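You operate a simulated robot arm through the tools that you are given. There is no shell and no other tool. Be economical: measure what you need, move in short steps, check, and stop when the job is done.

You run a simulated robot arm. Do the job below in one go: nothing can be reset, and whatever is moved stays where it is left.

Task
Run the purple sack on the belt slowly up to the stop eye.
Fine: set forward and slow and switch the eye on before you start; let the eye stop the belt.

The check looks at the end state, three seconds after you hand in, the way a careful person would. Anything else that was tipped, shoved, dropped, spilled or broken makes it a failure.

Robot
A 7-joint arm with a two-finger parallel gripper on a trunk, on a base that drives. Base frame: it is fixed to the floor where the robot stands at the start and does not move with it; the origin is under the middle of the robot, x ahead of it, y to its left, z up. Readings come in mm, rad, newtons and seconds.
It reaches about 826 mm from its shoulder. Its first joint turns from -2.897 to 2.897 rad. Places, roughly: belt direction switch [500, 0, 1000]; belt eye switch [500, 0, 900]; belt speed switch [500, -100, 1000]. Payload 1.57 kg.
The tool frame sits at the grasp point between the pads (the TCP): z along the fingers, y along the line on which they close. The tips reach 30 mm beyond it. The gripper opens to 80 mm. The fingers are 17 mm wide and 12 mm thick; the gripper's body (40 by 82 mm) begins 80 mm behind the TCP.
Orientation is told as [roll, pitch, yaw] about the base's x, y, z axes, in that order, counted from this pose: with the fingers straight down and closing along the base's y, the tool's x points along the base's -x, its y along +y and its z along -z.

Tools
- The arm moves only by the tool drive_tool. Its argument "series" is one flat list of numbers, 6 for each row, row after row: the shift along the tool's x, y, z in units of 50 mm (1.0 is 50 mm), then the turn, a rotation vector about the tool's x, y, z in units of 6 degrees (1.0 is 6 degrees). In form: [tx, ty, tz, rx, ry, rz, tx, ty, tz, rx, ry, rz, ...]. A call has 1 to 10 rows; each row shifts and turns the commanded pose from where the row before left it, along the tool's axes as they then stand. "jaw" is the gripper command, from -1 (fully open) to 1 (shut), values between in proportion, set as the call begins (left out, the last holds). A call with a number of a shift or a turn outside -1 to 1 is refused whole. A row lasts 0.2 s, in which the tool goes at most 50 mm and 0.15 rad; a call with a longer step from one row to the next is refused whole, and so is a gripper value outside its range. Where a pose cannot be reached the arm comes as near as it can. A force on the tool above 40 N (or 10 N above the force at the start of the call, whichever is more), or a blocked arm, ends the call early, and 0.2 s more pass. The fingers move at their own pace (about 72 mm/s each) and stop on an object; they squeeze with about 37 N. The grip force told is the motor's: it shows also when the fingers shut on nothing. Time passes only in rows, and 0.2 s behind the last, so rows that do not move let the fingers close. The reply holds the time, the measured pose of the TCP, the force on the tool along the base axes, the opening and the grip force, in the units named above and with some noise, with the torque about the TCP (base axes, N m) and any sound that the robot's microphone picked up.
- Cameras (640 x 400 px; columns grow to the right, rows downward): "scene" is now at [246.2, -14, 1524.1]; the picture's right is [-0.01, -1.00, 0.00], its down [-0.74, 0.01, -0.68] and it looks along [0.68, -0.01, -0.74] (base axes); focal length 240 px, centre (320, 200). "wrist" rides on the gripper at [72, -7, -122] in the tool frame; the picture's right is [0.09, 1.00, 0.00], its down [-0.84, 0.08, -0.54] and it looks along [-0.54, 0.05, 0.84] (tool axes); focal length 238 px, centre (320, 200). There is no depth. A picture from a camera that has moved, and an enlarged one, comes with that camera's place and axes in the base frame and with its lens. The place of the scene camera against the robot may be out by one fixed shift of up to 25 mm in any direction.
- get_image(camera): a new picture of that camera. The clock stands still meanwhile.
- lift_body(by): slides the trunk up (or, below 0, down) by that many mm; the arm and the scene camera ride with it, the base frame stays. It gives what a move gives, with no picture.
- steer(legs): drives the robot by 1 to 6 legs, each [ahead, left, turn to the left] in mm, mm and rad, along the robot's own axes; the way and the turn of a leg run together, so that a leg with both is an arc; at most 1500 mm and 3.142 rad a leg. The arm and the cameras ride along, it lands a little off, and it stops where it bumps. It gives what a move gives.
- pan_tilt(pan, tilt): turns the head with the scene camera to pan (to the left, within 1.501 rad either way) and tilt (down, from -0.506 to 1.204), counted from straight ahead of the robot. It gives what a move gives.
- inspect(camera, box): a new picture of the part [left, top, right, bottom] of that camera's present view, enlarged. The clock stands still meanwhile.
- close_job(): hands the job in; it is judged then, once.

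Go step by step. Nothing tells you exact positions but the pictures and the camera data: compare them with the known pose of the tool, close in by small moves and look again before you grip or let go. The budget is 120 turns and 78 pictures, counting those below and the enlarged ones. Unless the task says otherwise, let go and move clear before handing in, and close with one line.

The tools are called after "Request:" as name(argument=value, ...) on one line, values as JSON. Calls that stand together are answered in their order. drive_tool: Moves the arm, as the interface text tells. Its arguments: {"type":"object","properties":{"series":{"type":"array"},"jaw":{"type":"number"}},"required":["series"]} The other tools are called the same way: lift_body (by) slides the trunk up or down; steer (legs) drives the base; pan_tilt (pan, tilt) turns the head that bears the scene camera; get_image (camera) takes a picture; inspect (camera, box) takes an enlarged picture of a part of a camera's view; close_job () hands the job in.

At the start:

```text
t: 0.0
position: [485.3, 101.9, 1328.6]
orientation: [0.0, 0.0, 0.0]
contact_force: [-0.7, 0.3, -0.2]
wrist_torque: [-0.01, 0.0, 0.04]
finger_gap: 80.1
gripper_force: 0.0
trunk travel left (down, up): [-750.0, 240.0]
robot x, y, heading: [2.1, -2.7, -0.005]
head pan, tilt: [-0.014, 0.829]
```

scene: 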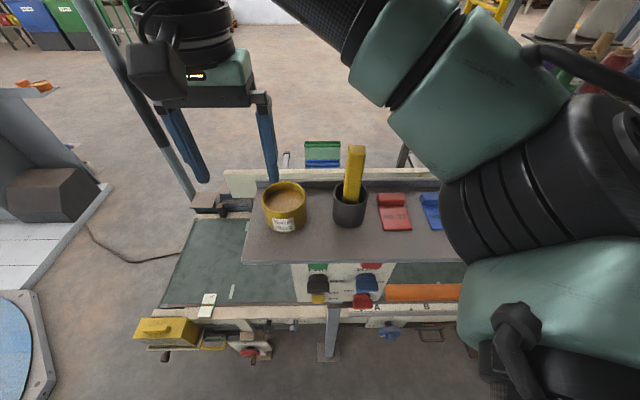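
wrist: 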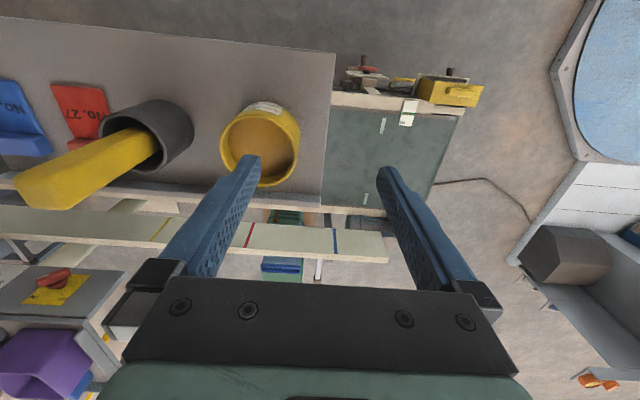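

I see a belt running left-right with a shelf over it and a switch panel facing me under the shelf. I'll enlarge the panel to read the labels first.

Request:
inspect(camera="scene", box=[270, 240, 430, 340])

Request:
inspect(camera="scene", box=[120, 200, 480, 400])

```text
4.00 times, centred on (350, 290) of scene
camera zoom: at [246.2, -14.0, 1524.1], right [-0.01, -1.0, 0.0], down [-0.74, 0.01, -0.68], along [0.68, -0.01, -0.74], focal length 959 px, centre (200, -160)
```

zoom: 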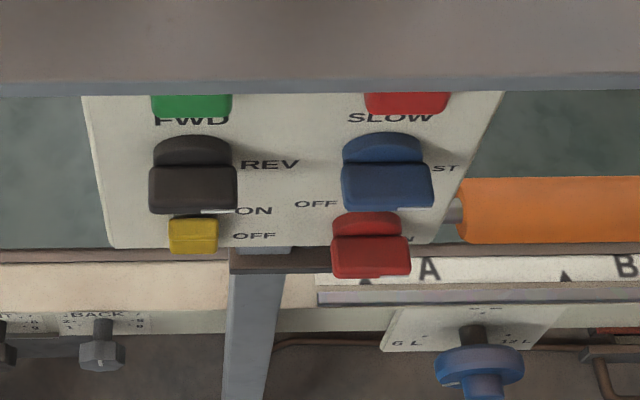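

```text
1.78 times, centred on (300, 300) of scene
camera zoom: at [246.2, -14.0, 1524.1], right [-0.01, -1.0, 0.0], down [-0.74, 0.01, -0.68], along [0.68, -0.01, -0.74], focal length 426 px, centre (356, 22)
```

zoom: 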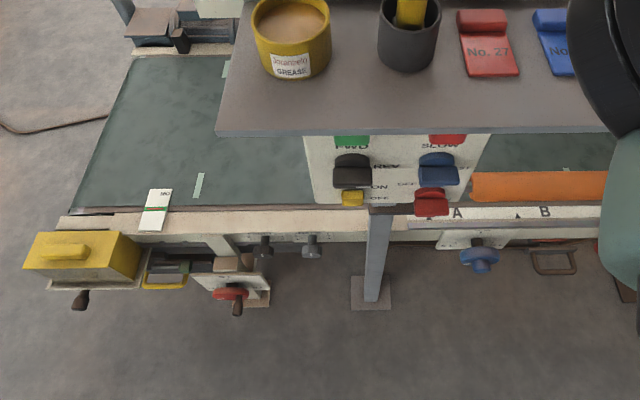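

The panel is hidden under the shelf edge. I'll look around right and left to find the sacks and check the room before backing up.

Request:
pan_tilt(pan=-1.2, tilt=0.7)

Request:
get_image(camera="scene")

Request:
pan_tilt(pan=1.0, tilt=0.7)

Request:
get_image(camera="scene")

```text
t: 1.4
position: [485.3, 102.9, 1328.7]
orientation: [-0.003, 0.0, 0.0]
contact_force: [-0.2, 0.0, -0.6]
wrist_torque: [0.01, 0.01, 0.04]
finger_gap: 79.9
gripper_force: 0.0
trunk travel left (down, up): [-750.0, 240.0]
robot x, y, heading: [0.7, 0.7, -0.002]
head pan, tilt: [-1.201, 0.7]
```

```text
73 pictures are left
camera scene: at [197.8, -92.1, 1534.6], right [-0.93, -0.36, 0.0], down [-0.23, 0.6, -0.76], along [0.28, -0.71, -0.64], focal length 240 px, centre (320, 200)
```

scene: 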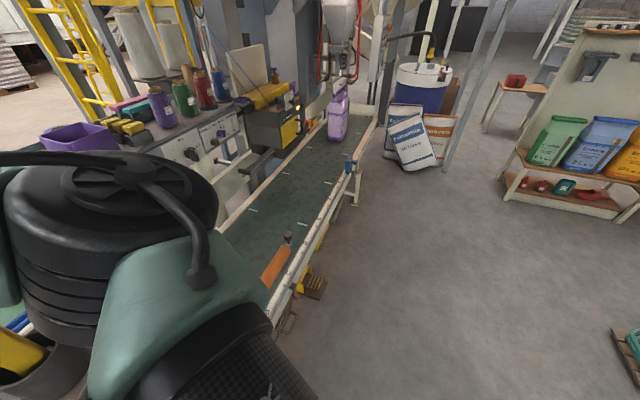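

```text
t: 3.5
position: [485.1, 102.6, 1327.7]
orientation: [0.001, 0.0, 0.0]
contact_force: [-0.2, 0.5, 0.0]
wrist_torque: [-0.02, 0.0, -0.01]
finger_gap: 80.2
gripper_force: 0.0
trunk travel left (down, up): [-750.0, 240.0]
robot x, y, heading: [-0.5, 0.5, -0.001]
head pan, tilt: [1.0, 0.7]
```

```text
72 pictures are left
camera scene: at [212.9, 58.5, 1534.6], right [0.84, -0.54, 0.0], down [-0.35, -0.54, -0.76], along [0.41, 0.64, -0.64], focal length 240 px, centre (320, 200)
```

scene: 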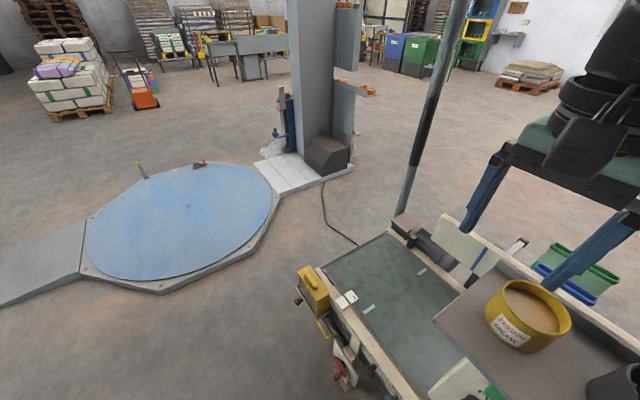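

The purple sack stands at the far right end of the belt. I'll back up and lower the trunk to see the panel frontally.

Request:
steer(legs=[[-450, 0, 0]])

Request:
lift_body(by=-300)

Request:
pan_tilt(pan=0, tilt=0.35)

Request:
get_image(camera="scene")

```text
t: 6.2
position: [30.9, 104.3, 1328.0]
orientation: [-0.001, 0.0, 0.011]
contact_force: [0.2, 0.0, -0.2]
wrist_torque: [0.01, 0.01, 0.02]
finger_gap: 79.8
gripper_force: 0.1
trunk travel left (down, up): [-750.0, 240.0]
robot x, y, heading: [-454.1, -1.1, 0.011]
head pan, tilt: [1.0, 0.7]
```

```text
t: 9.2
position: [31.3, 104.2, 1028.0]
orientation: [-0.002, 0.001, 0.013]
contact_force: [-0.2, 0.1, 0.5]
wrist_torque: [-0.02, -0.03, 0.02]
finger_gap: 79.8
gripper_force: 0.0
trunk travel left (down, up): [-450.0, 540.0]
robot x, y, heading: [-453.3, -6.8, 0.015]
head pan, tilt: [1.0, 0.7]
```

```text
t: 10.5
position: [31.0, 103.9, 1027.6]
orientation: [0.0, -0.001, 0.012]
contact_force: [-0.4, 0.8, 0.3]
wrist_torque: [0.01, 0.0, -0.02]
finger_gap: 80.1
gripper_force: 0.0
trunk travel left (down, up): [-450.0, 540.0]
robot x, y, heading: [-448.5, -5.1, 0.013]
head pan, tilt: [0.0, 0.351]
```

```text
71 pictures are left
camera scene: at [-192.8, -12.4, 1266.0], right [0.01, -1.0, 0.0], down [-0.34, 0.0, -0.94], along [0.94, 0.01, -0.34], focal length 240 px, centre (320, 200)
```

scene: 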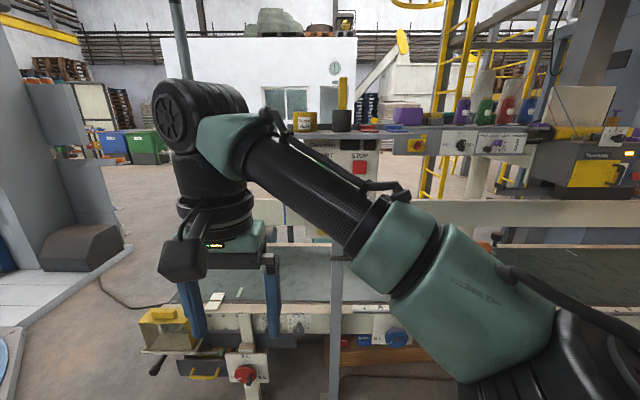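

The arm blocks the head view, so I'll turn the gripper to point forward (needed for the switches anyway) and use the wrist camera.

Request:
drive_tool(series=[0, 0, 0, 0, -1, 0, 0, 0, 0, 0, -1, 0, 0, 0, 0, 0, -1, 0, 0, 0, 0, 0, -1, 0, 0, 0, 0, 0, -1, 0, 0, 0, 0, 0, -1, 0, 0, 0, 0, 0, -1, 0, 0, 0, 0, 0, -1, 0])

Request:
drive_tool(series=[0, 0, 0, 0, -1, 0, 0, 0, 0, 0, -1, 0, 0, 0, 0, 0, -1, 0, 0, 0, 0, 0, -1, 0, 0, 0, 0, 0, -1, 0, 0, 0, 0, 0, -1, 0, 0, 0, 0, 0, -1, 0], jaw=1)

Request:
get_image(camera="wrist")

Request:
get_image(camera="scene")

```text
t: 12.3
position: [31.4, 105.2, 1028.5]
orientation: [0.001, -0.84, 0.012]
contact_force: [0.6, 0.3, 0.1]
wrist_torque: [0.0, 0.03, 0.03]
finger_gap: 80.1
gripper_force: 0.0
trunk travel left (down, up): [-450.0, 540.0]
robot x, y, heading: [-453.0, -1.4, 0.013]
head pan, tilt: [0.0, 0.351]
```

```text
t: 13.9
position: [33.1, 106.3, 1027.7]
orientation: [-2.938, -1.569, 2.951]
contact_force: [-0.2, 0.1, 0.7]
wrist_torque: [0.02, 0.02, -0.01]
finger_gap: 0.1
gripper_force: 21.1
out of reach, approached as far as the arm can: row 6
trunk travel left (down, up): [-450.0, 540.0]
robot x, y, heading: [-452.4, -2.2, 0.014]
head pan, tilt: [0.0, 0.351]
```

```text
70 pictures are left
camera wrist: at [-87.5, 97.9, 955.4], right [-0.01, 1.0, -0.09], down [-0.54, 0.07, 0.84], along [0.84, 0.06, 0.54], focal length 238 px, centre (320, 200)
```

wrist: 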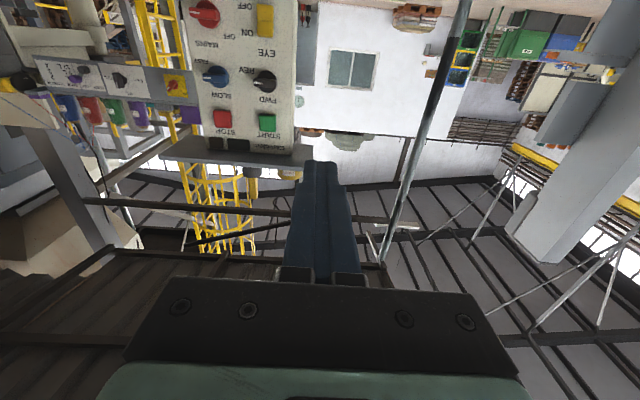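

```text
69 pictures are left
camera scene: at [-192.9, -12.4, 1266.1], right [0.01, -1.0, 0.0], down [-0.34, 0.0, -0.94], along [0.94, 0.01, -0.34], focal length 240 px, centre (320, 200)
```

scene: 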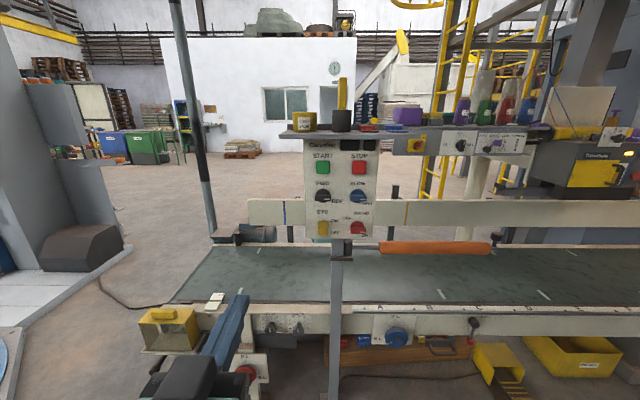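

Now the panel is visible: START/STOP buttons, direction and speed selectors, an eye toggle and another red selector. I'll enlarge it.

Request:
inspect(camera="scene", box=[292, 135, 388, 245])

Request:
inspect(camera="scene", box=[100, 180, 420, 380])

Request:
inspect(camera="scene", box=[360, 100, 640, 380])

```text
3.64 times, centred on (340, 190) of scene
camera zoom: at [-192.9, -12.4, 1266.1], right [0.01, -1.0, 0.0], down [-0.34, 0.0, -0.94], along [0.94, 0.01, -0.34], focal length 872 px, centre (247, 236)
```

zoom: 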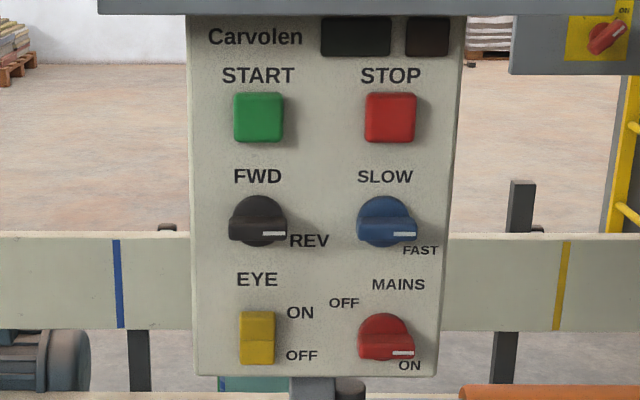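

```text
2.00 times, centred on (260, 280) of scene
camera zoom: at [-192.9, -12.4, 1266.1], right [0.01, -1.0, 0.0], down [-0.34, 0.0, -0.94], along [0.94, 0.01, -0.34], focal length 480 px, centre (440, 40)
```

zoom: 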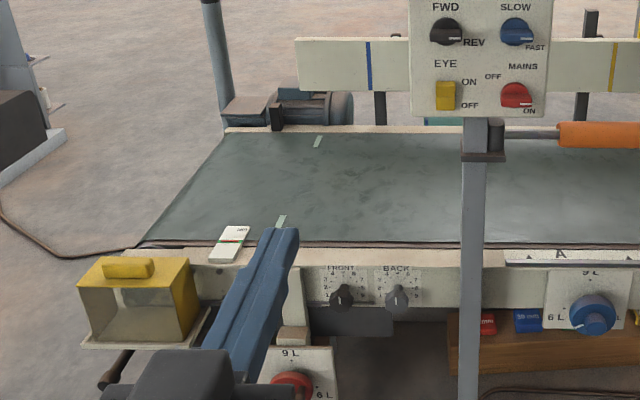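

```text
1.43 times, centred on (500, 240) of scene
camera zoom: at [-192.9, -12.4, 1266.1], right [0.01, -1.0, 0.0], down [-0.34, 0.0, -0.94], along [0.94, 0.01, -0.34], focal length 343 px, centre (63, 143)
```

zoom: 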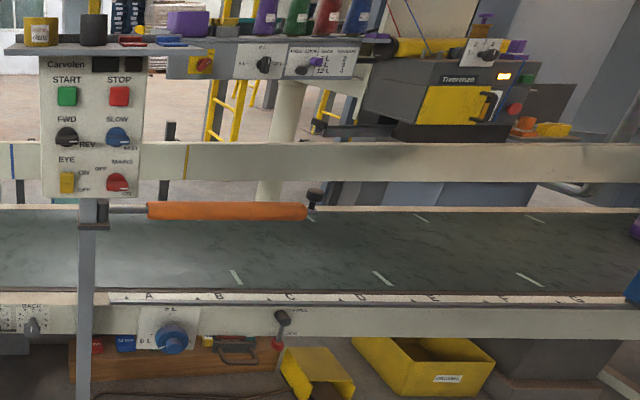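

I'll zoom on the individual knobs to read their pointer states.

Request:
inspect(camera="scene", box=[318, 178, 374, 240])

Request:
inspect(camera="wrist", box=[180, 0, 310, 155])

Request:
inspect(camera="scene", box=[190, 280, 250, 320])

```text
6.45 times, centred on (346, 209) of scene
camera zoom: at [-192.9, -12.4, 1266.1], right [0.01, -1.0, 0.0], down [-0.34, 0.0, -0.94], along [0.94, 0.01, -0.34], focal length 1547 px, centre (152, 142)
```

zoom: 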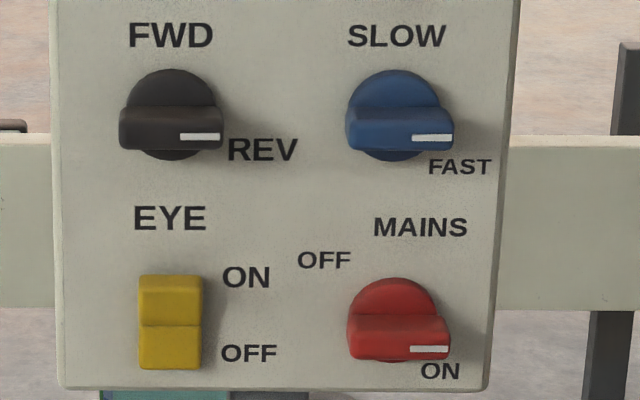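

```text
2.58 times, centred on (245, 78) of wrist
camera zoom: at [-87.5, 97.9, 955.4], right [-0.01, 1.0, -0.09], down [-0.54, 0.07, 0.84], along [0.84, 0.06, 0.54], focal length 615 px, centre (514, 516)
```

zoom: 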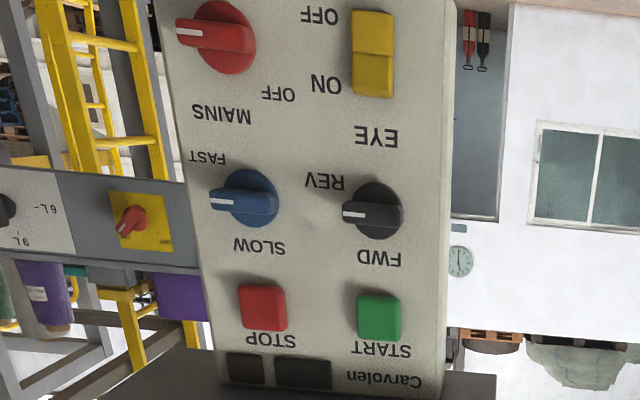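

```text
10.00 times, centred on (220, 300) of scene
camera zoom: at [-192.9, -12.4, 1266.1], right [0.01, -1.0, 0.0], down [-0.34, 0.0, -0.94], along [0.94, 0.01, -0.34], focal length 2398 px, centre (1320, -800)
```

zoom: 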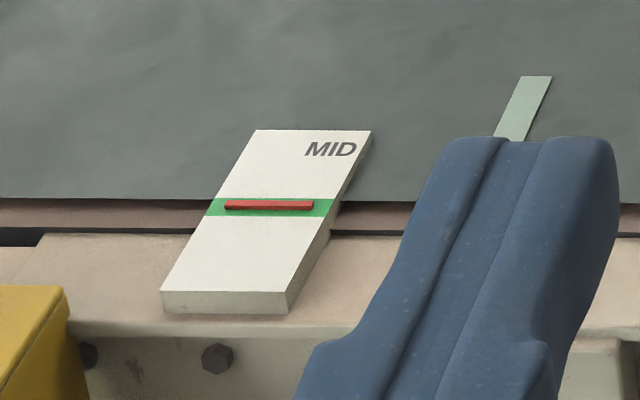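

The direction knob is at REV, speed at FAST, mains at ON. I make the direction knob about [490, -12, 1030]. I'll roll the gripper 90° so the fingers close vertically on the horizontal knob bar.

Request:
drive_tool(series=[0, 0, 0, 0, 0, 1, 0, 0, 0, 0, 0, 1, 0, 0, 0, 0, 0, 1, 0, 0, 0, 0, 0, 1, 0, 0, 0, 0, 0, 1, 0, 0, 0, 0, 0, 1, 0, 0, 0, 0, 0, 1, 0, 0, 0, 0, 0, 1], jaw=-0.1)

Request:
drive_tool(series=[0, 0, 0, 0, 0, 1, 0, 0, 0, 0, 0, 1, 0, 0, 0, 0, 0, 1, 0, 0, 0, 0, 0, 1, 0, 0, 0, 0, 0, 1, 0, 0, 0, 0, 0, 1, 0, 0, 0, 0, 0, 1, 0, 0, 0, 0, 0, 0])

Request:
get_image(camera="wrist")

```text
t: 15.7
position: [34.5, 107.2, 1028.2]
orientation: [1.57, -0.731, -1.561]
contact_force: [-0.3, 0.3, 0.8]
wrist_torque: [-0.02, 0.03, 0.04]
finger_gap: 43.9
gripper_force: 0.1
trunk travel left (down, up): [-450.0, 540.0]
robot x, y, heading: [-453.9, -4.9, 0.011]
head pan, tilt: [0.0, 0.351]
```

```text
t: 17.5
position: [34.5, 106.4, 1026.7]
orientation: [1.573, 0.001, -1.559]
contact_force: [0.1, 0.9, 0.7]
wrist_torque: [0.0, 0.03, 0.03]
finger_gap: 44.1
gripper_force: 0.0
trunk travel left (down, up): [-450.0, 540.0]
robot x, y, heading: [-450.8, -5.2, 0.011]
head pan, tilt: [0.0, 0.351]
```

```text
62 pictures are left
camera wrist: at [-88.9, 176.4, 1020.8], right [0.0, 0.09, 1.0], down [-0.53, -0.84, 0.08], along [0.85, -0.53, 0.05], focal length 238 px, centre (320, 200)
```

wrist: 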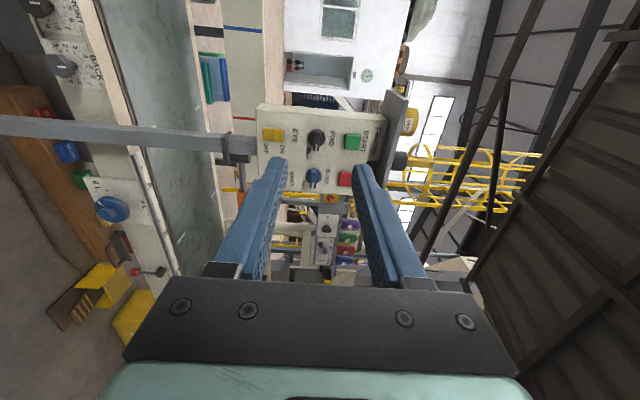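

Gripper is rolled properly. Now I align laterally and drive the base ahead.

Request:
drive_tool(series=[-0.8, 0.03, 0, 0, 0, 0, -0.8, 0.03, 0, 0, 0, 0, -0.76, 0, 0, 0, 0, 0, 0, 0, 0, 0, 0, 0])

Request:
steer(legs=[[300, 0, 0]])

Request:
get_image(camera="wrist")

Request:
get_image(camera="scene")

```text
t: 18.5
position: [55.8, -11.6, 1024.6]
orientation: [1.57, 0.0, -1.56]
contact_force: [-0.1, -0.1, 0.3]
wrist_torque: [0.02, 0.0, -0.03]
finger_gap: 43.9
gripper_force: 0.1
out of reach, approached as far as the arm can: row 1, 2
trunk travel left (down, up): [-450.0, 540.0]
robot x, y, heading: [-448.5, -3.4, 0.014]
head pan, tilt: [0.0, 0.351]
```

```text
t: 20.5
position: [359.4, -13.6, 1025.1]
orientation: [1.572, -0.001, -1.567]
contact_force: [0.2, 0.0, 0.0]
wrist_torque: [-0.02, 0.0, 0.03]
finger_gap: 43.9
gripper_force: 0.0
trunk travel left (down, up): [-450.0, 540.0]
robot x, y, heading: [-149.7, -1.0, 0.0]
head pan, tilt: [0.0, 0.351]
```

```text
61 pictures are left
camera wrist: at [238.9, 57.4, 1017.2], right [0.0, 0.09, 1.0], down [-0.54, -0.84, 0.08], along [0.84, -0.54, 0.05], focal length 238 px, centre (320, 200)
```

wrist: 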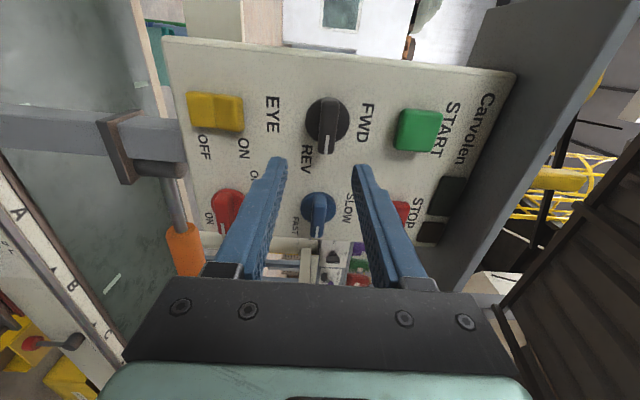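

```text
60 pictures are left
camera scene: at [111.5, -12.5, 1265.9], right [0.0, -1.0, 0.0], down [-0.34, 0.0, -0.94], along [0.94, 0.0, -0.34], focal length 240 px, centre (320, 200)
```

scene: 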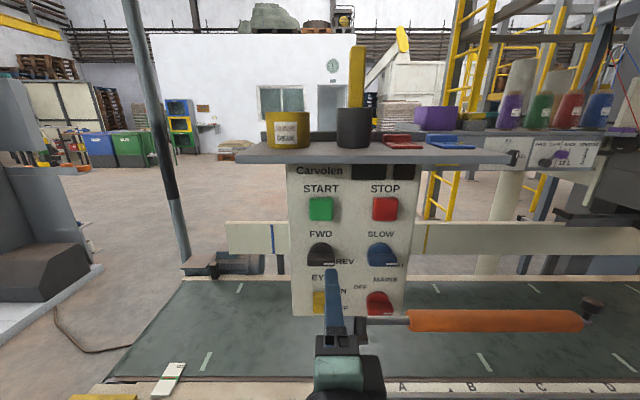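

The knob is right ahead. I'll zoom to fix its lateral position and depth.

Request:
inspect(camera="wrist", box=[240, 60, 440, 220])

Request:
inspect(camera="scene", box=[280, 210, 420, 350])

```text
2.50 times, centred on (340, 140) of wrist
camera zoom: at [238.9, 57.4, 1017.2], right [0.0, 0.09, 1.0], down [-0.54, -0.84, 0.08], along [0.84, -0.54, 0.05], focal length 596 px, centre (270, 350)
```

zoom: 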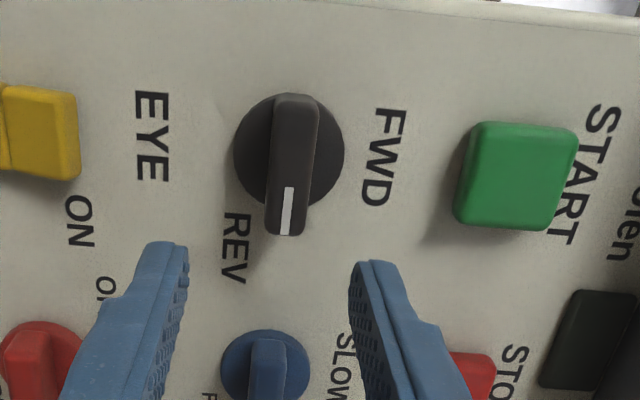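

```text
2.86 times, centred on (350, 280) of scene
camera zoom: at [111.5, -12.5, 1265.9], right [0.0, -1.0, 0.0], down [-0.34, 0.0, -0.94], along [0.94, 0.0, -0.34], focal length 685 px, centre (234, -29)
```

zoom: 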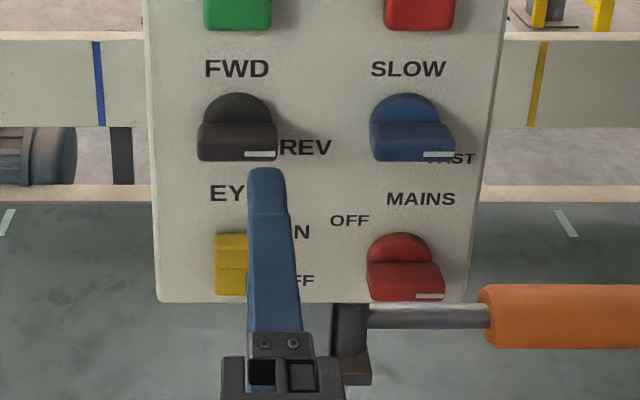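

Knob bar centre is about y -4, z 1030.5. I'll correct and advance part of the way, then look.

Request:
drive_tool(series=[0.18, 0.11, 0, 0, 0, 0, 0, 0, 0.5, 0, 0, 0, 0, 0, 0.4, 0, 0, 0, 0, 0, 0.3, 0, 0, 0, 0, 0, 0, 0, 0, 0])

Request:
get_image(camera="wrist")

Request:
inspect(camera="scene", box=[280, 210, 420, 350])

```text
t: 21.7
position: [420.4, -5.5, 1031.9]
orientation: [1.571, 0.0, -1.568]
contact_force: [0.3, -0.3, -0.3]
wrist_torque: [-0.01, 0.01, -0.04]
finger_gap: 44.2
gripper_force: 0.1
trunk travel left (down, up): [-450.0, 540.0]
robot x, y, heading: [-145.5, -2.8, 0.002]
head pan, tilt: [0.0, 0.351]
```

```text
57 pictures are left
camera wrist: at [298.9, 65.7, 1023.8], right [0.0, 0.09, 1.0], down [-0.54, -0.84, 0.08], along [0.84, -0.54, 0.05], focal length 238 px, centre (320, 200)
```

wrist: 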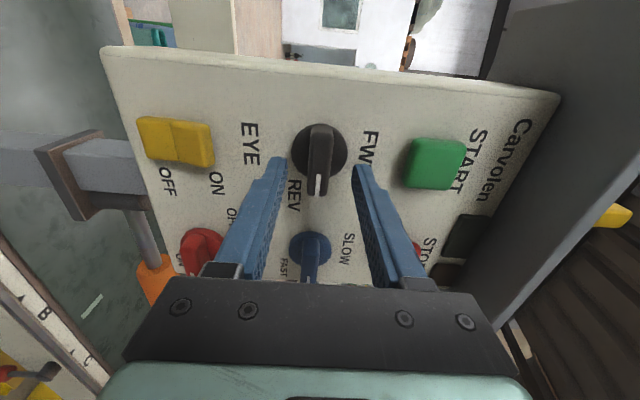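

```text
2.86 times, centred on (350, 280) of scene
camera zoom: at [111.1, -12.5, 1266.1], right [0.0, -1.0, 0.0], down [-0.34, 0.0, -0.94], along [0.94, 0.0, -0.34], focal length 685 px, centre (234, -29)
```

zoom: 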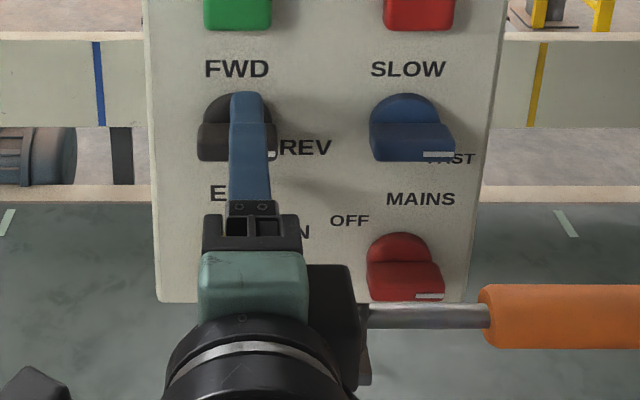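

Alignment looks good vertically; I'll nudge left by 3 mm and creep in.

Request:
drive_tool(series=[0.06, -0.02, 0.1, 0, 0, 0, 0, 0, 0.15, 0, 0, 0, 0, 0, 0.15, 0, 0, 0, 0, 0, 0, 0, 0, 0])

Request:
inspect(camera="wrist", box=[220, 60, 420, 220])

Request:
inspect(camera="scene", box=[290, 210, 370, 290])

```text
t: 22.7
position: [438.4, -2.0, 1029.2]
orientation: [1.571, 0.0, -1.566]
contact_force: [0.5, -0.9, 0.4]
wrist_torque: [0.0, -0.01, 0.01]
finger_gap: 43.8
gripper_force: 0.1
trunk travel left (down, up): [-450.0, 540.0]
robot x, y, heading: [-149.5, 2.5, 0.011]
head pan, tilt: [0.0, 0.351]
```

```text
2.50 times, centred on (320, 140) of wrist
camera zoom: at [317.5, 68.1, 1022.6], right [0.0, 0.09, 1.0], down [-0.54, -0.84, 0.08], along [0.84, -0.54, 0.05], focal length 596 px, centre (320, 350)
```

zoom: 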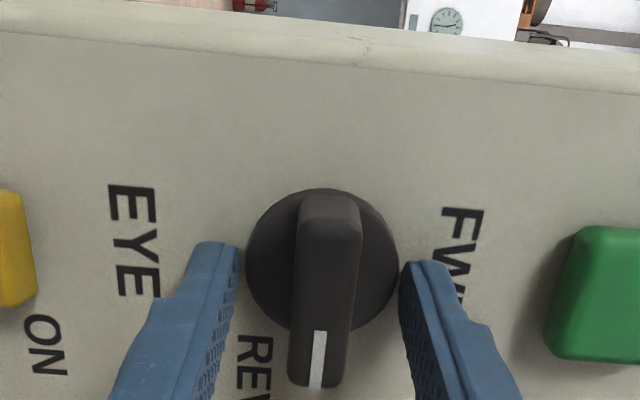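

```text
5.00 times, centred on (330, 250) of scene
camera zoom: at [111.1, -12.5, 1266.1], right [0.0, -1.0, 0.0], down [-0.34, 0.0, -0.94], along [0.94, 0.0, -0.34], focal length 1199 px, centre (270, -50)
```

zoom: 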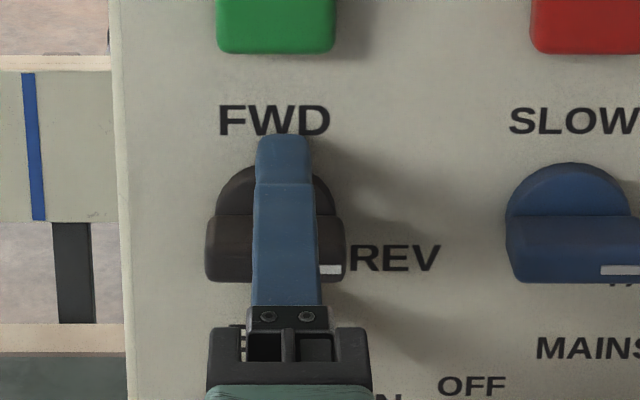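

The tips already straddle the bar by about 15 mm. I'll shift 3 mm left and close on the bar.

Request:
drive_tool(series=[0.06, 0.02, 0.04, 0, 0, 0, 0, 0, 0, 0, 0, 0])

Request:
drive_tool(series=[0, 0, 0, 0, 0, 0, 0, 0, 0, 0, 0, 0, 0, 0, 0, 0, 0, 0], jaw=1)

Request:
inspect(camera="wrist", box=[220, 60, 420, 220])

```text
t: 23.3
position: [441.2, 1.0, 1031.8]
orientation: [1.569, 0.0, -1.568]
contact_force: [0.4, 0.3, 0.1]
wrist_torque: [-0.02, 0.0, 0.02]
finger_gap: 44.1
gripper_force: 0.0
trunk travel left (down, up): [-450.0, 540.0]
robot x, y, heading: [-150.7, -0.5, 0.002]
head pan, tilt: [0.0, 0.351]
```

```text
t: 24.1
position: [440.7, 0.9, 1030.6]
orientation: [1.568, 0.001, -1.568]
contact_force: [-3.0, -0.1, -4.6]
wrist_torque: [0.03, 0.19, -0.16]
finger_gap: 41.6
gripper_force: 45.3
trunk travel left (down, up): [-450.0, 540.0]
robot x, y, heading: [-145.7, -1.6, 0.004]
head pan, tilt: [0.0, 0.351]
```

```text
2.50 times, centred on (320, 140) of wrist
camera zoom: at [319.6, 71.7, 1023.3], right [0.0, 0.09, 1.0], down [-0.54, -0.84, 0.08], along [0.84, -0.54, 0.05], focal length 596 px, centre (320, 350)
```

zoom: 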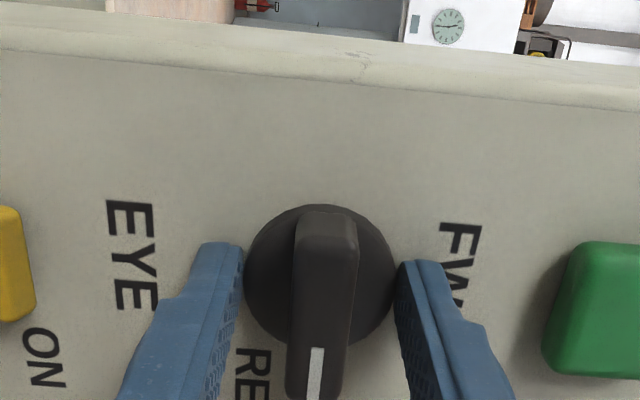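

The fingers closed on the round disc (42 mm). I'll open, back off 8 mm and grip the bar only.

Request:
drive_tool(series=[0, 0, 0, 0, 0, 0, 0, 0, -0.17, 0, 0, 0, 0, 0, 0, 0, 0, 0], jaw=-0.1)

Request:
drive_tool(series=[0, 0, 0, 0, 0, 0, 0, 0, 0, 0, 0, 0, 0, 0, 0, 0, 0, 0], jaw=1)

Request:
inspect(camera="wrist", box=[220, 60, 420, 220])

```text
t: 24.9
position: [431.9, 1.4, 1031.8]
orientation: [1.573, 0.001, -1.567]
contact_force: [-0.9, -0.1, 0.2]
wrist_torque: [-0.01, -0.02, 0.0]
finger_gap: 43.8
gripper_force: 0.1
trunk travel left (down, up): [-450.0, 540.0]
robot x, y, heading: [-152.4, -2.8, 0.003]
head pan, tilt: [0.0, 0.351]
```

```text
t: 25.7
position: [431.1, -0.1, 1029.4]
orientation: [1.568, 0.001, -1.571]
contact_force: [-26.3, -1.1, -17.4]
wrist_torque: [0.03, -0.28, -0.16]
finger_gap: 14.8
gripper_force: 30.7
trunk travel left (down, up): [-450.0, 540.0]
robot x, y, heading: [-153.3, 0.2, -0.0]
head pan, tilt: [0.0, 0.351]
```

```text
2.50 times, centred on (320, 140) of wrist
camera zoom: at [310.1, 71.7, 1023.6], right [0.0, 0.09, 1.0], down [-0.54, -0.84, 0.08], along [0.84, -0.54, 0.05], focal length 596 px, centre (320, 350)
```

zoom: 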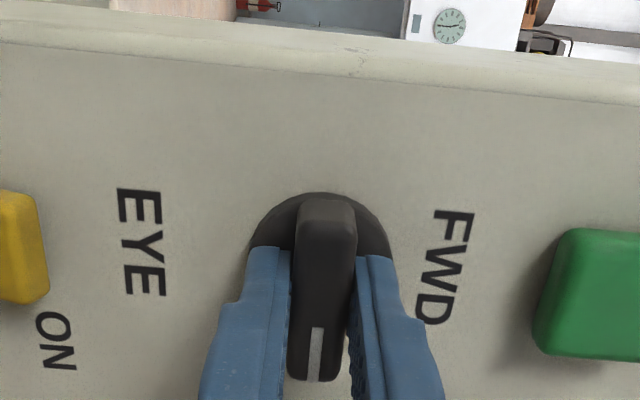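

Bar is gripped (15 mm). I relax the offset slightly and turn it counter-clockwise in chunks.

Request:
drive_tool(series=[0, -0.03, -0.03, 0, 0, 0, 0, 0, 0, 0, 0, -0.7, 0, 0, 0, 0, 0, -0.7, 0, 0, 0, 0, 0, -0.7, 0, 0, 0, 0, 0, -0.7])

```text
t: 26.9
position: [431.0, 0.1, 1029.9]
orientation: [1.576, -0.293, -1.571]
contact_force: [-5.6, -4.8, -1.4]
wrist_torque: [0.0, 0.95, 0.1]
finger_gap: 14.9
gripper_force: 30.8
trunk travel left (down, up): [-450.0, 540.0]
robot x, y, heading: [-149.0, 0.6, 0.006]
head pan, tilt: [0.0, 0.351]
```

Turning smoothly with low forces; continue to about 90°.

Request:
drive_tool(series=[0, 0, 0, 0, 0, -1, 0, 0, 0, 0, 0, -1, 0, 0, 0, 0, 0, -1, 0, 0, 0, 0, 0, -1, 0, 0, 0, 0, 0, -1, 0, 0, 0, 0, 0, -1])

Request:
get_image(camera="wrist")

```text
t: 28.3
position: [430.5, 0.1, 1030.4]
orientation: [1.576, -0.923, -1.572]
contact_force: [2.3, -7.3, 4.7]
wrist_torque: [0.0, 0.12, -0.46]
finger_gap: 14.8
gripper_force: 30.9
trunk travel left (down, up): [-450.0, 540.0]
robot x, y, heading: [-148.8, -6.2, 0.002]
head pan, tilt: [0.0, 0.351]
```

```text
51 pictures are left
camera wrist: at [310.4, 37.7, 967.1], right [0.0, 0.85, 0.53], down [-0.54, -0.44, 0.71], along [0.84, -0.28, 0.46], focal length 238 px, centre (320, 200)
```

wrist: 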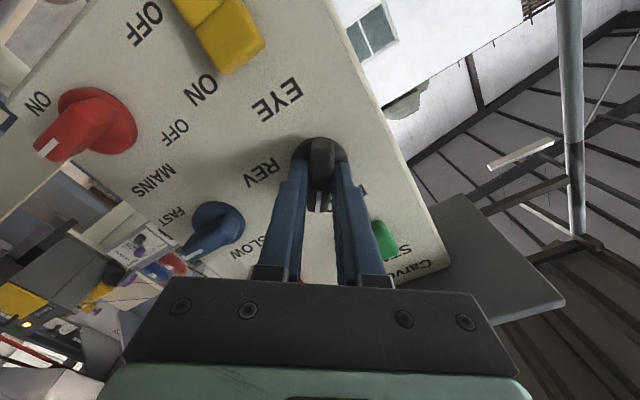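

The bar is at ~53° on the way to FWD. Continue.

Request:
drive_tool(series=[0, 0, 0, 0, 0, -1, 0, 0, 0, 0, 0, -1, 0, 0, 0, 0, 0, -1, 0, 0, 0, 0, 0, -1, 0, 0, 0, 0, 0, -1, 0, 0, 0, 0, 0, -1, 0, 0, 0, 0, 0, -0.3])

Request:
get_image(camera="wrist")

```text
t: 29.9
position: [432.1, -0.2, 1029.4]
orientation: [-1.734, -1.562, 1.736]
contact_force: [5.0, -8.4, 7.7]
wrist_torque: [0.44, 0.66, -0.46]
finger_gap: 14.9
gripper_force: 30.4
trunk travel left (down, up): [-450.0, 540.0]
robot x, y, heading: [-145.8, -2.0, 0.002]
head pan, tilt: [0.0, 0.351]
```

```text
50 pictures are left
camera wrist: at [310.4, -8.2, 956.6], right [0.0, 0.99, -0.1], down [-0.54, 0.08, 0.84], along [0.84, 0.06, 0.54], focal length 238 px, centre (320, 200)
```

wrist: 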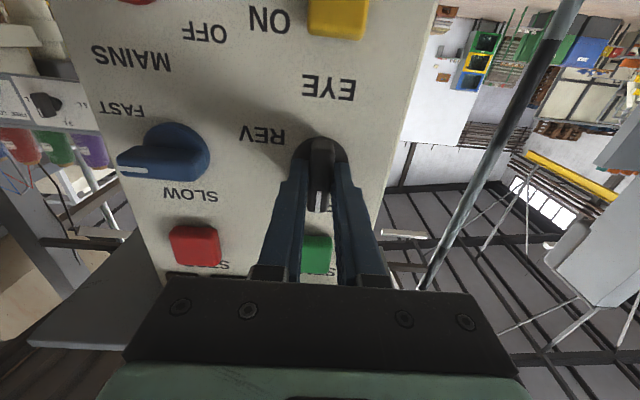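

The knob now points up to FWD. Release and back out, then check.

Request:
drive_tool(series=[0, 0, 0, 0, 0, 0, 0, 0, -0.1, 0, 0, 0, 0, 0, -0.5, 0, 0, 0, 0, 0, -0.6, 0, 0, 0, 0, 0, 0, 0, 0, 0], jaw=-0.1)

Request:
inspect(camera="scene", box=[280, 150, 420, 330])

```text
t: 31.1
position: [372.1, 2.4, 1028.0]
orientation: [-1.522, -1.561, 1.526]
contact_force: [-0.7, -0.2, -1.5]
wrist_torque: [-0.01, 0.0, -0.04]
finger_gap: 44.4
gripper_force: 0.1
trunk travel left (down, up): [-450.0, 540.0]
robot x, y, heading: [-148.4, -2.0, 0.005]
head pan, tilt: [0.0, 0.351]
```

```text
2.22 times, centred on (350, 240) of scene
camera zoom: at [111.2, -12.5, 1266.0], right [0.0, -1.0, 0.0], down [-0.34, 0.0, -0.94], along [0.94, 0.0, -0.34], focal length 533 px, centre (253, 111)
```

zoom: 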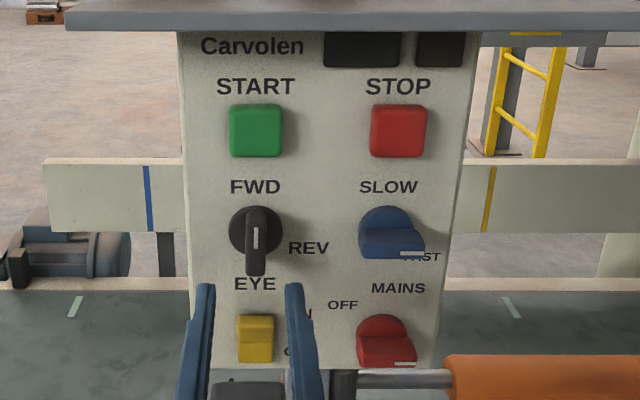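

Direction is FWD. Now roll back +90° and shift right to the speed knob at about y -105.

Request:
drive_tool(series=[0, 0, 0, 0, 0, 1, 0, 0, 0, 0, 0, 1, 0, 0, 0, 0, 0, 1, 0, 0, 0, 0, 0, 1, 0, 0, 0, 0, 0, 1, 0, 0, 0, 0, 0, 1, 0, 0, 0, 0, 0, 1, 0, 0, 0, 0, 0, 1])

Request:
drive_tool(series=[0, 0, 0, 0, 0, 1, 0, 0, 0, 0, 0, 1, 0, 0, 0, 0, 0, 1, 0, 0, 0, 0, 0, 1, 0, 0, 0, 0, 0, 1, 0, 0, 0, 0, 0, 1, 0, 0, 0, 0, 0, 1, -0.7, 0, 0, 0, 0, 0, -0.7, 0, 0, 0, 0, 0, -0.7, 0, 0, 0, 0, 0])

Request:
get_image(camera="wrist")

Request:
inspect(camera="scene", box=[300, 200, 440, 340])

```text
t: 32.9
position: [371.3, 0.4, 1028.2]
orientation: [1.57, -0.739, -1.568]
contact_force: [0.5, -0.2, 1.1]
wrist_torque: [-0.04, 0.01, -0.01]
finger_gap: 43.8
gripper_force: 0.1
trunk travel left (down, up): [-450.0, 540.0]
robot x, y, heading: [-147.3, -0.9, 0.001]
head pan, tilt: [0.0, 0.351]
```

```text
t: 35.1
position: [372.8, -101.7, 1029.2]
orientation: [1.573, -0.009, -1.569]
contact_force: [0.3, -0.5, 0.2]
wrist_torque: [0.01, 0.02, -0.01]
finger_gap: 44.0
gripper_force: 0.1
trunk travel left (down, up): [-450.0, 540.0]
robot x, y, heading: [-150.5, -5.1, 0.004]
head pan, tilt: [0.0, 0.351]
```

```text
48 pictures are left
camera wrist: at [251.5, -31.5, 1021.7], right [0.0, 0.1, 0.99], down [-0.54, -0.84, 0.09], along [0.84, -0.54, 0.06], focal length 238 px, centre (320, 200)
```

wrist: 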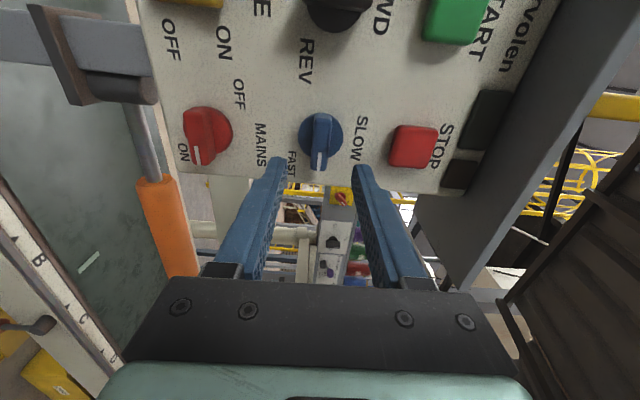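

```text
2.86 times, centred on (370, 270) of scene
camera zoom: at [111.2, -12.6, 1266.0], right [0.0, -1.0, 0.0], down [-0.34, 0.0, -0.94], along [0.94, 0.0, -0.34], focal length 685 px, centre (177, 0)
```

zoom: 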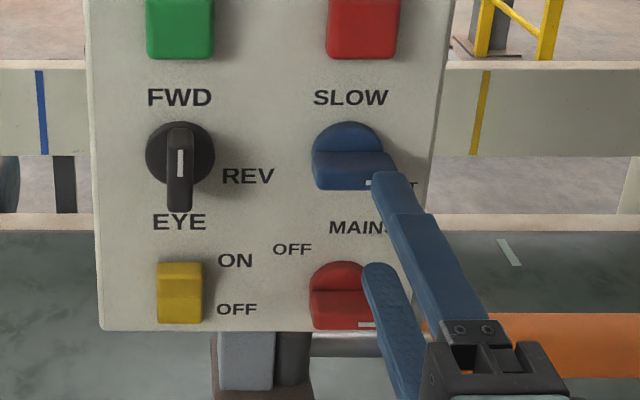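

The blue knob is nearly aligned. I'll approach and check closely.

Request:
drive_tool(series=[0, 0.02, 0.5, 0, 0, 0, 0, 0, 0.5, 0, 0, 0, 0, 0, 0.1, 0, 0, 0, 0, 0, 0, 0, 0, 0])

Request:
inspect(camera="wrist", box=[220, 60, 420, 220])

Request:
inspect(camera="scene", box=[350, 210, 430, 290])

```text
t: 36.1
position: [426.3, -102.2, 1029.5]
orientation: [1.569, -0.011, -1.568]
contact_force: [0.5, -0.1, -0.3]
wrist_torque: [0.01, 0.02, -0.02]
finger_gap: 44.0
gripper_force: 0.0
trunk travel left (down, up): [-450.0, 540.0]
robot x, y, heading: [-150.7, 1.1, 0.001]
head pan, tilt: [0.0, 0.351]
```

```text
2.50 times, centred on (320, 140) of wrist
camera zoom: at [305.8, -31.7, 1021.7], right [0.0, 0.1, 0.99], down [-0.54, -0.84, 0.09], along [0.84, -0.54, 0.06], focal length 596 px, centre (320, 350)
```

zoom: 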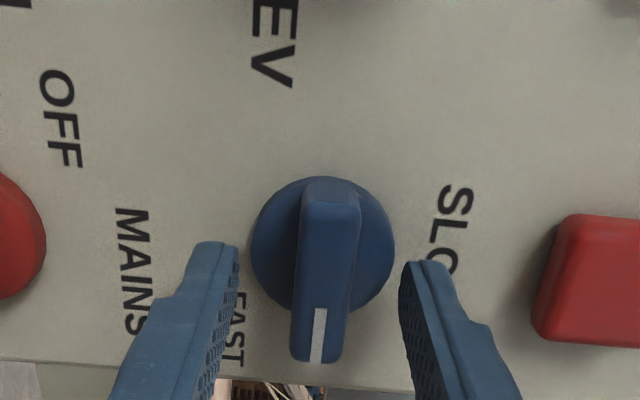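

```text
5.00 times, centred on (390, 250) of scene
camera zoom: at [111.1, -12.5, 1266.0], right [0.0, -1.0, 0.0], down [-0.34, 0.0, -0.94], along [0.94, 0.0, -0.34], focal length 1199 px, centre (-30, -50)
```

zoom: 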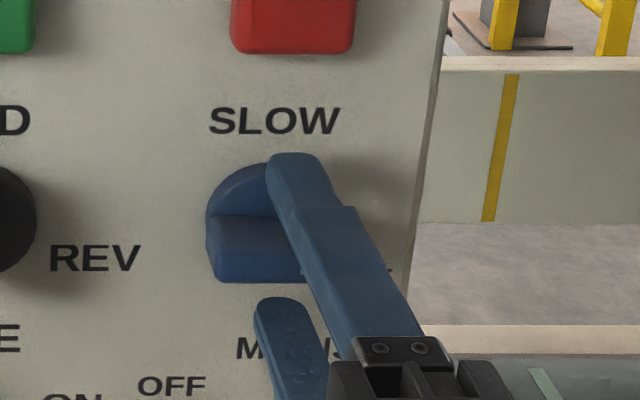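

I need about 4 mm left and 5 mm deeper, then grip.

Request:
drive_tool(series=[0.08, 0, 0.08, 0, 0, 0, 0, 0, 0, 0, 0, 0])

Request:
drive_tool(series=[0, 0, 0, 0, 0, 0, 0, 0, 0, 0, 0, 0, 0, 0, 0, 0, 0, 0], jaw=1)

Request:
inspect(camera="wrist", box=[220, 60, 420, 220])

```text
t: 36.7
position: [430.2, -99.3, 1029.5]
orientation: [1.57, -0.011, -1.567]
contact_force: [-0.2, -0.3, -1.1]
wrist_torque: [0.01, -0.01, -0.02]
finger_gap: 44.2
gripper_force: 0.0
trunk travel left (down, up): [-450.0, 540.0]
robot x, y, heading: [-150.0, 2.3, 0.003]
head pan, tilt: [0.0, 0.351]
```

```text
t: 37.5
position: [429.8, -99.4, 1030.1]
orientation: [1.572, -0.009, -1.567]
contact_force: [2.7, 0.3, 4.3]
wrist_torque: [0.0, 0.13, 0.08]
finger_gap: 15.1
gripper_force: 31.0
trunk travel left (down, up): [-450.0, 540.0]
robot x, y, heading: [-147.4, -4.7, 0.005]
head pan, tilt: [0.0, 0.351]
```

```text
2.50 times, centred on (320, 140) of wrist
camera zoom: at [308.6, -28.6, 1021.9], right [0.0, 0.1, 0.99], down [-0.54, -0.84, 0.08], along [0.84, -0.54, 0.06], focal length 596 px, centre (320, 350)
```

zoom: 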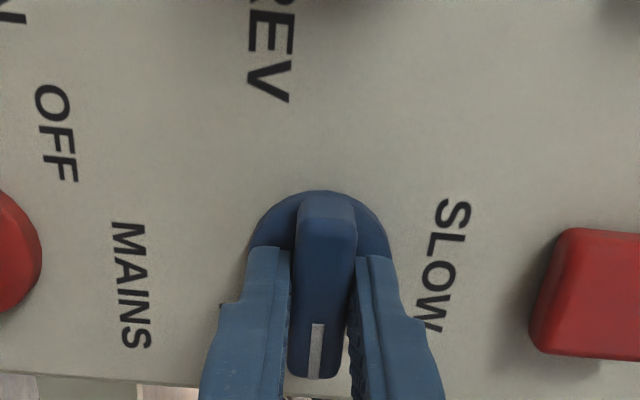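

Well centred grip. Turning counter-clockwise to SLOW.

Request:
drive_tool(series=[0, 0, 0, 0, 0, -0.7, 0, 0, 0, 0, 0, -0.7, 0, 0, 0, 0, 0, -0.8, 0, 0, 0, 0, 0, -0.8, 0, 0, 0, 0, 0, -1, 0, 0, 0, 0, 0, -1, 0, 0, 0, 0, 0, -1, 0, 0, 0, 0, 0, -1])

Request:
drive_tool(series=[0, 0, 0, 0, 0, -1, 0, 0, 0, 0, 0, -1, 0, 0, 0, 0, 0, -1, 0, 0, 0, 0, 0, -1, 0, 0, 0, 0, 0, -1, 0, 0, 0, 0, 0, -1, 0, 0, 0, 0, 0, -1, 0, 0, 0, 0, 0, -1])

Request:
get_image(camera="wrist")

```text
t: 39.3
position: [430.1, -99.3, 1030.2]
orientation: [1.568, -0.745, -1.565]
contact_force: [-16.5, -0.1, -10.4]
wrist_torque: [0.0, 0.71, 0.5]
finger_gap: 14.9
gripper_force: 30.8
trunk travel left (down, up): [-450.0, 540.0]
robot x, y, heading: [-150.1, 0.7, 0.003]
head pan, tilt: [0.0, 0.351]
```

```text
t: 41.1
position: [431.0, -100.7, 1029.7]
orientation: [-1.473, -1.561, 1.478]
contact_force: [-19.0, -1.6, -13.0]
wrist_torque: [0.44, 0.67, -0.5]
finger_gap: 14.8
gripper_force: 31.2
trunk travel left (down, up): [-450.0, 540.0]
robot x, y, heading: [-148.6, -0.6, 0.009]
head pan, tilt: [0.0, 0.351]
```

```text
43 pictures are left
camera wrist: at [309.5, -108.5, 957.6], right [0.0, 0.99, -0.1], down [-0.54, 0.08, 0.84], along [0.84, 0.06, 0.54], focal length 238 px, centre (320, 200)
```

wrist: 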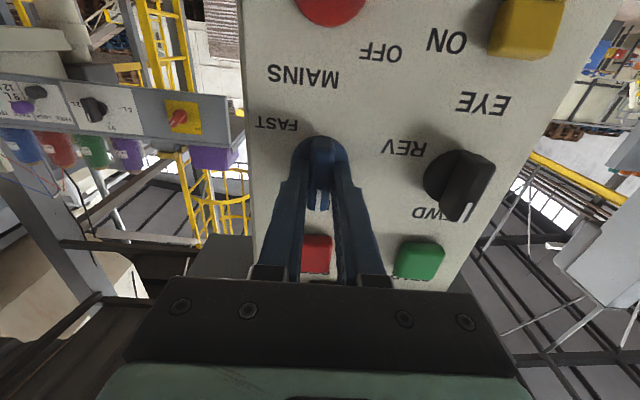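

SLOW reached. Release, back out, and look at the eye rocker.

Request:
drive_tool(series=[0, 0, 0, 0, 0, 0, 0, 0, -0.1, 0, 0, 0, 0, 0, -0.6, 0, 0, 0, 0, 0, -0.8, 0, 0, 0, 0, 0, 0, 0, 0, 0], jaw=-0.1)

Request:
drive_tool(series=[0, 0.7, 0, 0, 0, 0, 0, 0.7, 0, 0, 0, 0, 0.5, 0.6, 0, 0, 0, 0, 0.5, 0, 0, 0, 0, 0, 0, 0, 0, 0, 0, 0], jaw=1)

Request:
inspect(camera="scene", box=[280, 150, 440, 330])

Request:
inspect(camera="wrist", box=[200, 0, 440, 200])

```text
t: 42.3
position: [357.8, -99.9, 1030.9]
orientation: [-1.602, -1.56, 1.607]
contact_force: [0.4, -0.4, -0.2]
wrist_torque: [0.03, 0.0, -0.03]
finger_gap: 44.0
gripper_force: 0.1
trunk travel left (down, up): [-450.0, 540.0]
robot x, y, heading: [-148.2, -7.4, -0.002]
head pan, tilt: [0.0, 0.351]
```

```text
t: 43.5
position: [357.5, -0.3, 980.4]
orientation: [-1.6, -1.561, 1.603]
contact_force: [-0.1, -0.4, 0.0]
wrist_torque: [-0.01, 0.0, -0.03]
finger_gap: 0.2
gripper_force: 21.1
out of reach, approached as far as the arm can: row 2
trunk travel left (down, up): [-450.0, 540.0]
robot x, y, heading: [-147.9, 3.3, 0.008]
head pan, tilt: [0.0, 0.351]
```

```text
2.22 times, centred on (360, 240) of scene
camera zoom: at [111.1, -12.5, 1266.1], right [0.0, -1.0, 0.0], down [-0.34, 0.0, -0.94], along [0.94, 0.0, -0.34], focal length 533 px, centre (231, 111)
```

zoom: 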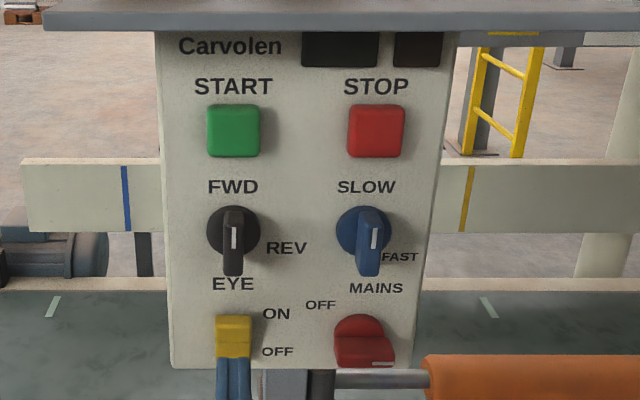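

```text
2.00 times, centred on (320, 100) of wrist
camera zoom: at [237.1, -8.5, 907.9], right [0.0, 0.99, -0.1], down [-0.54, 0.08, 0.84], along [0.84, 0.06, 0.54], focal length 477 px, centre (320, 400)
```

zoom: 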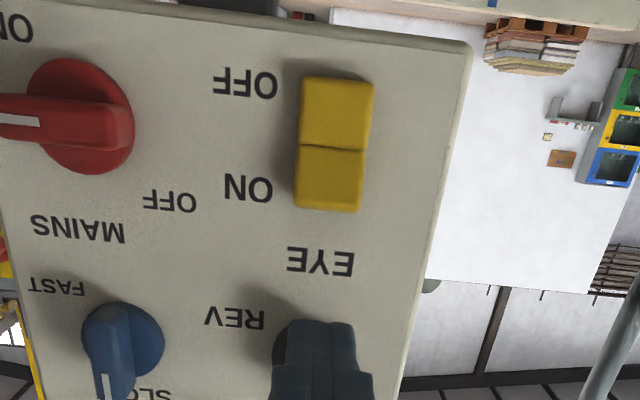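

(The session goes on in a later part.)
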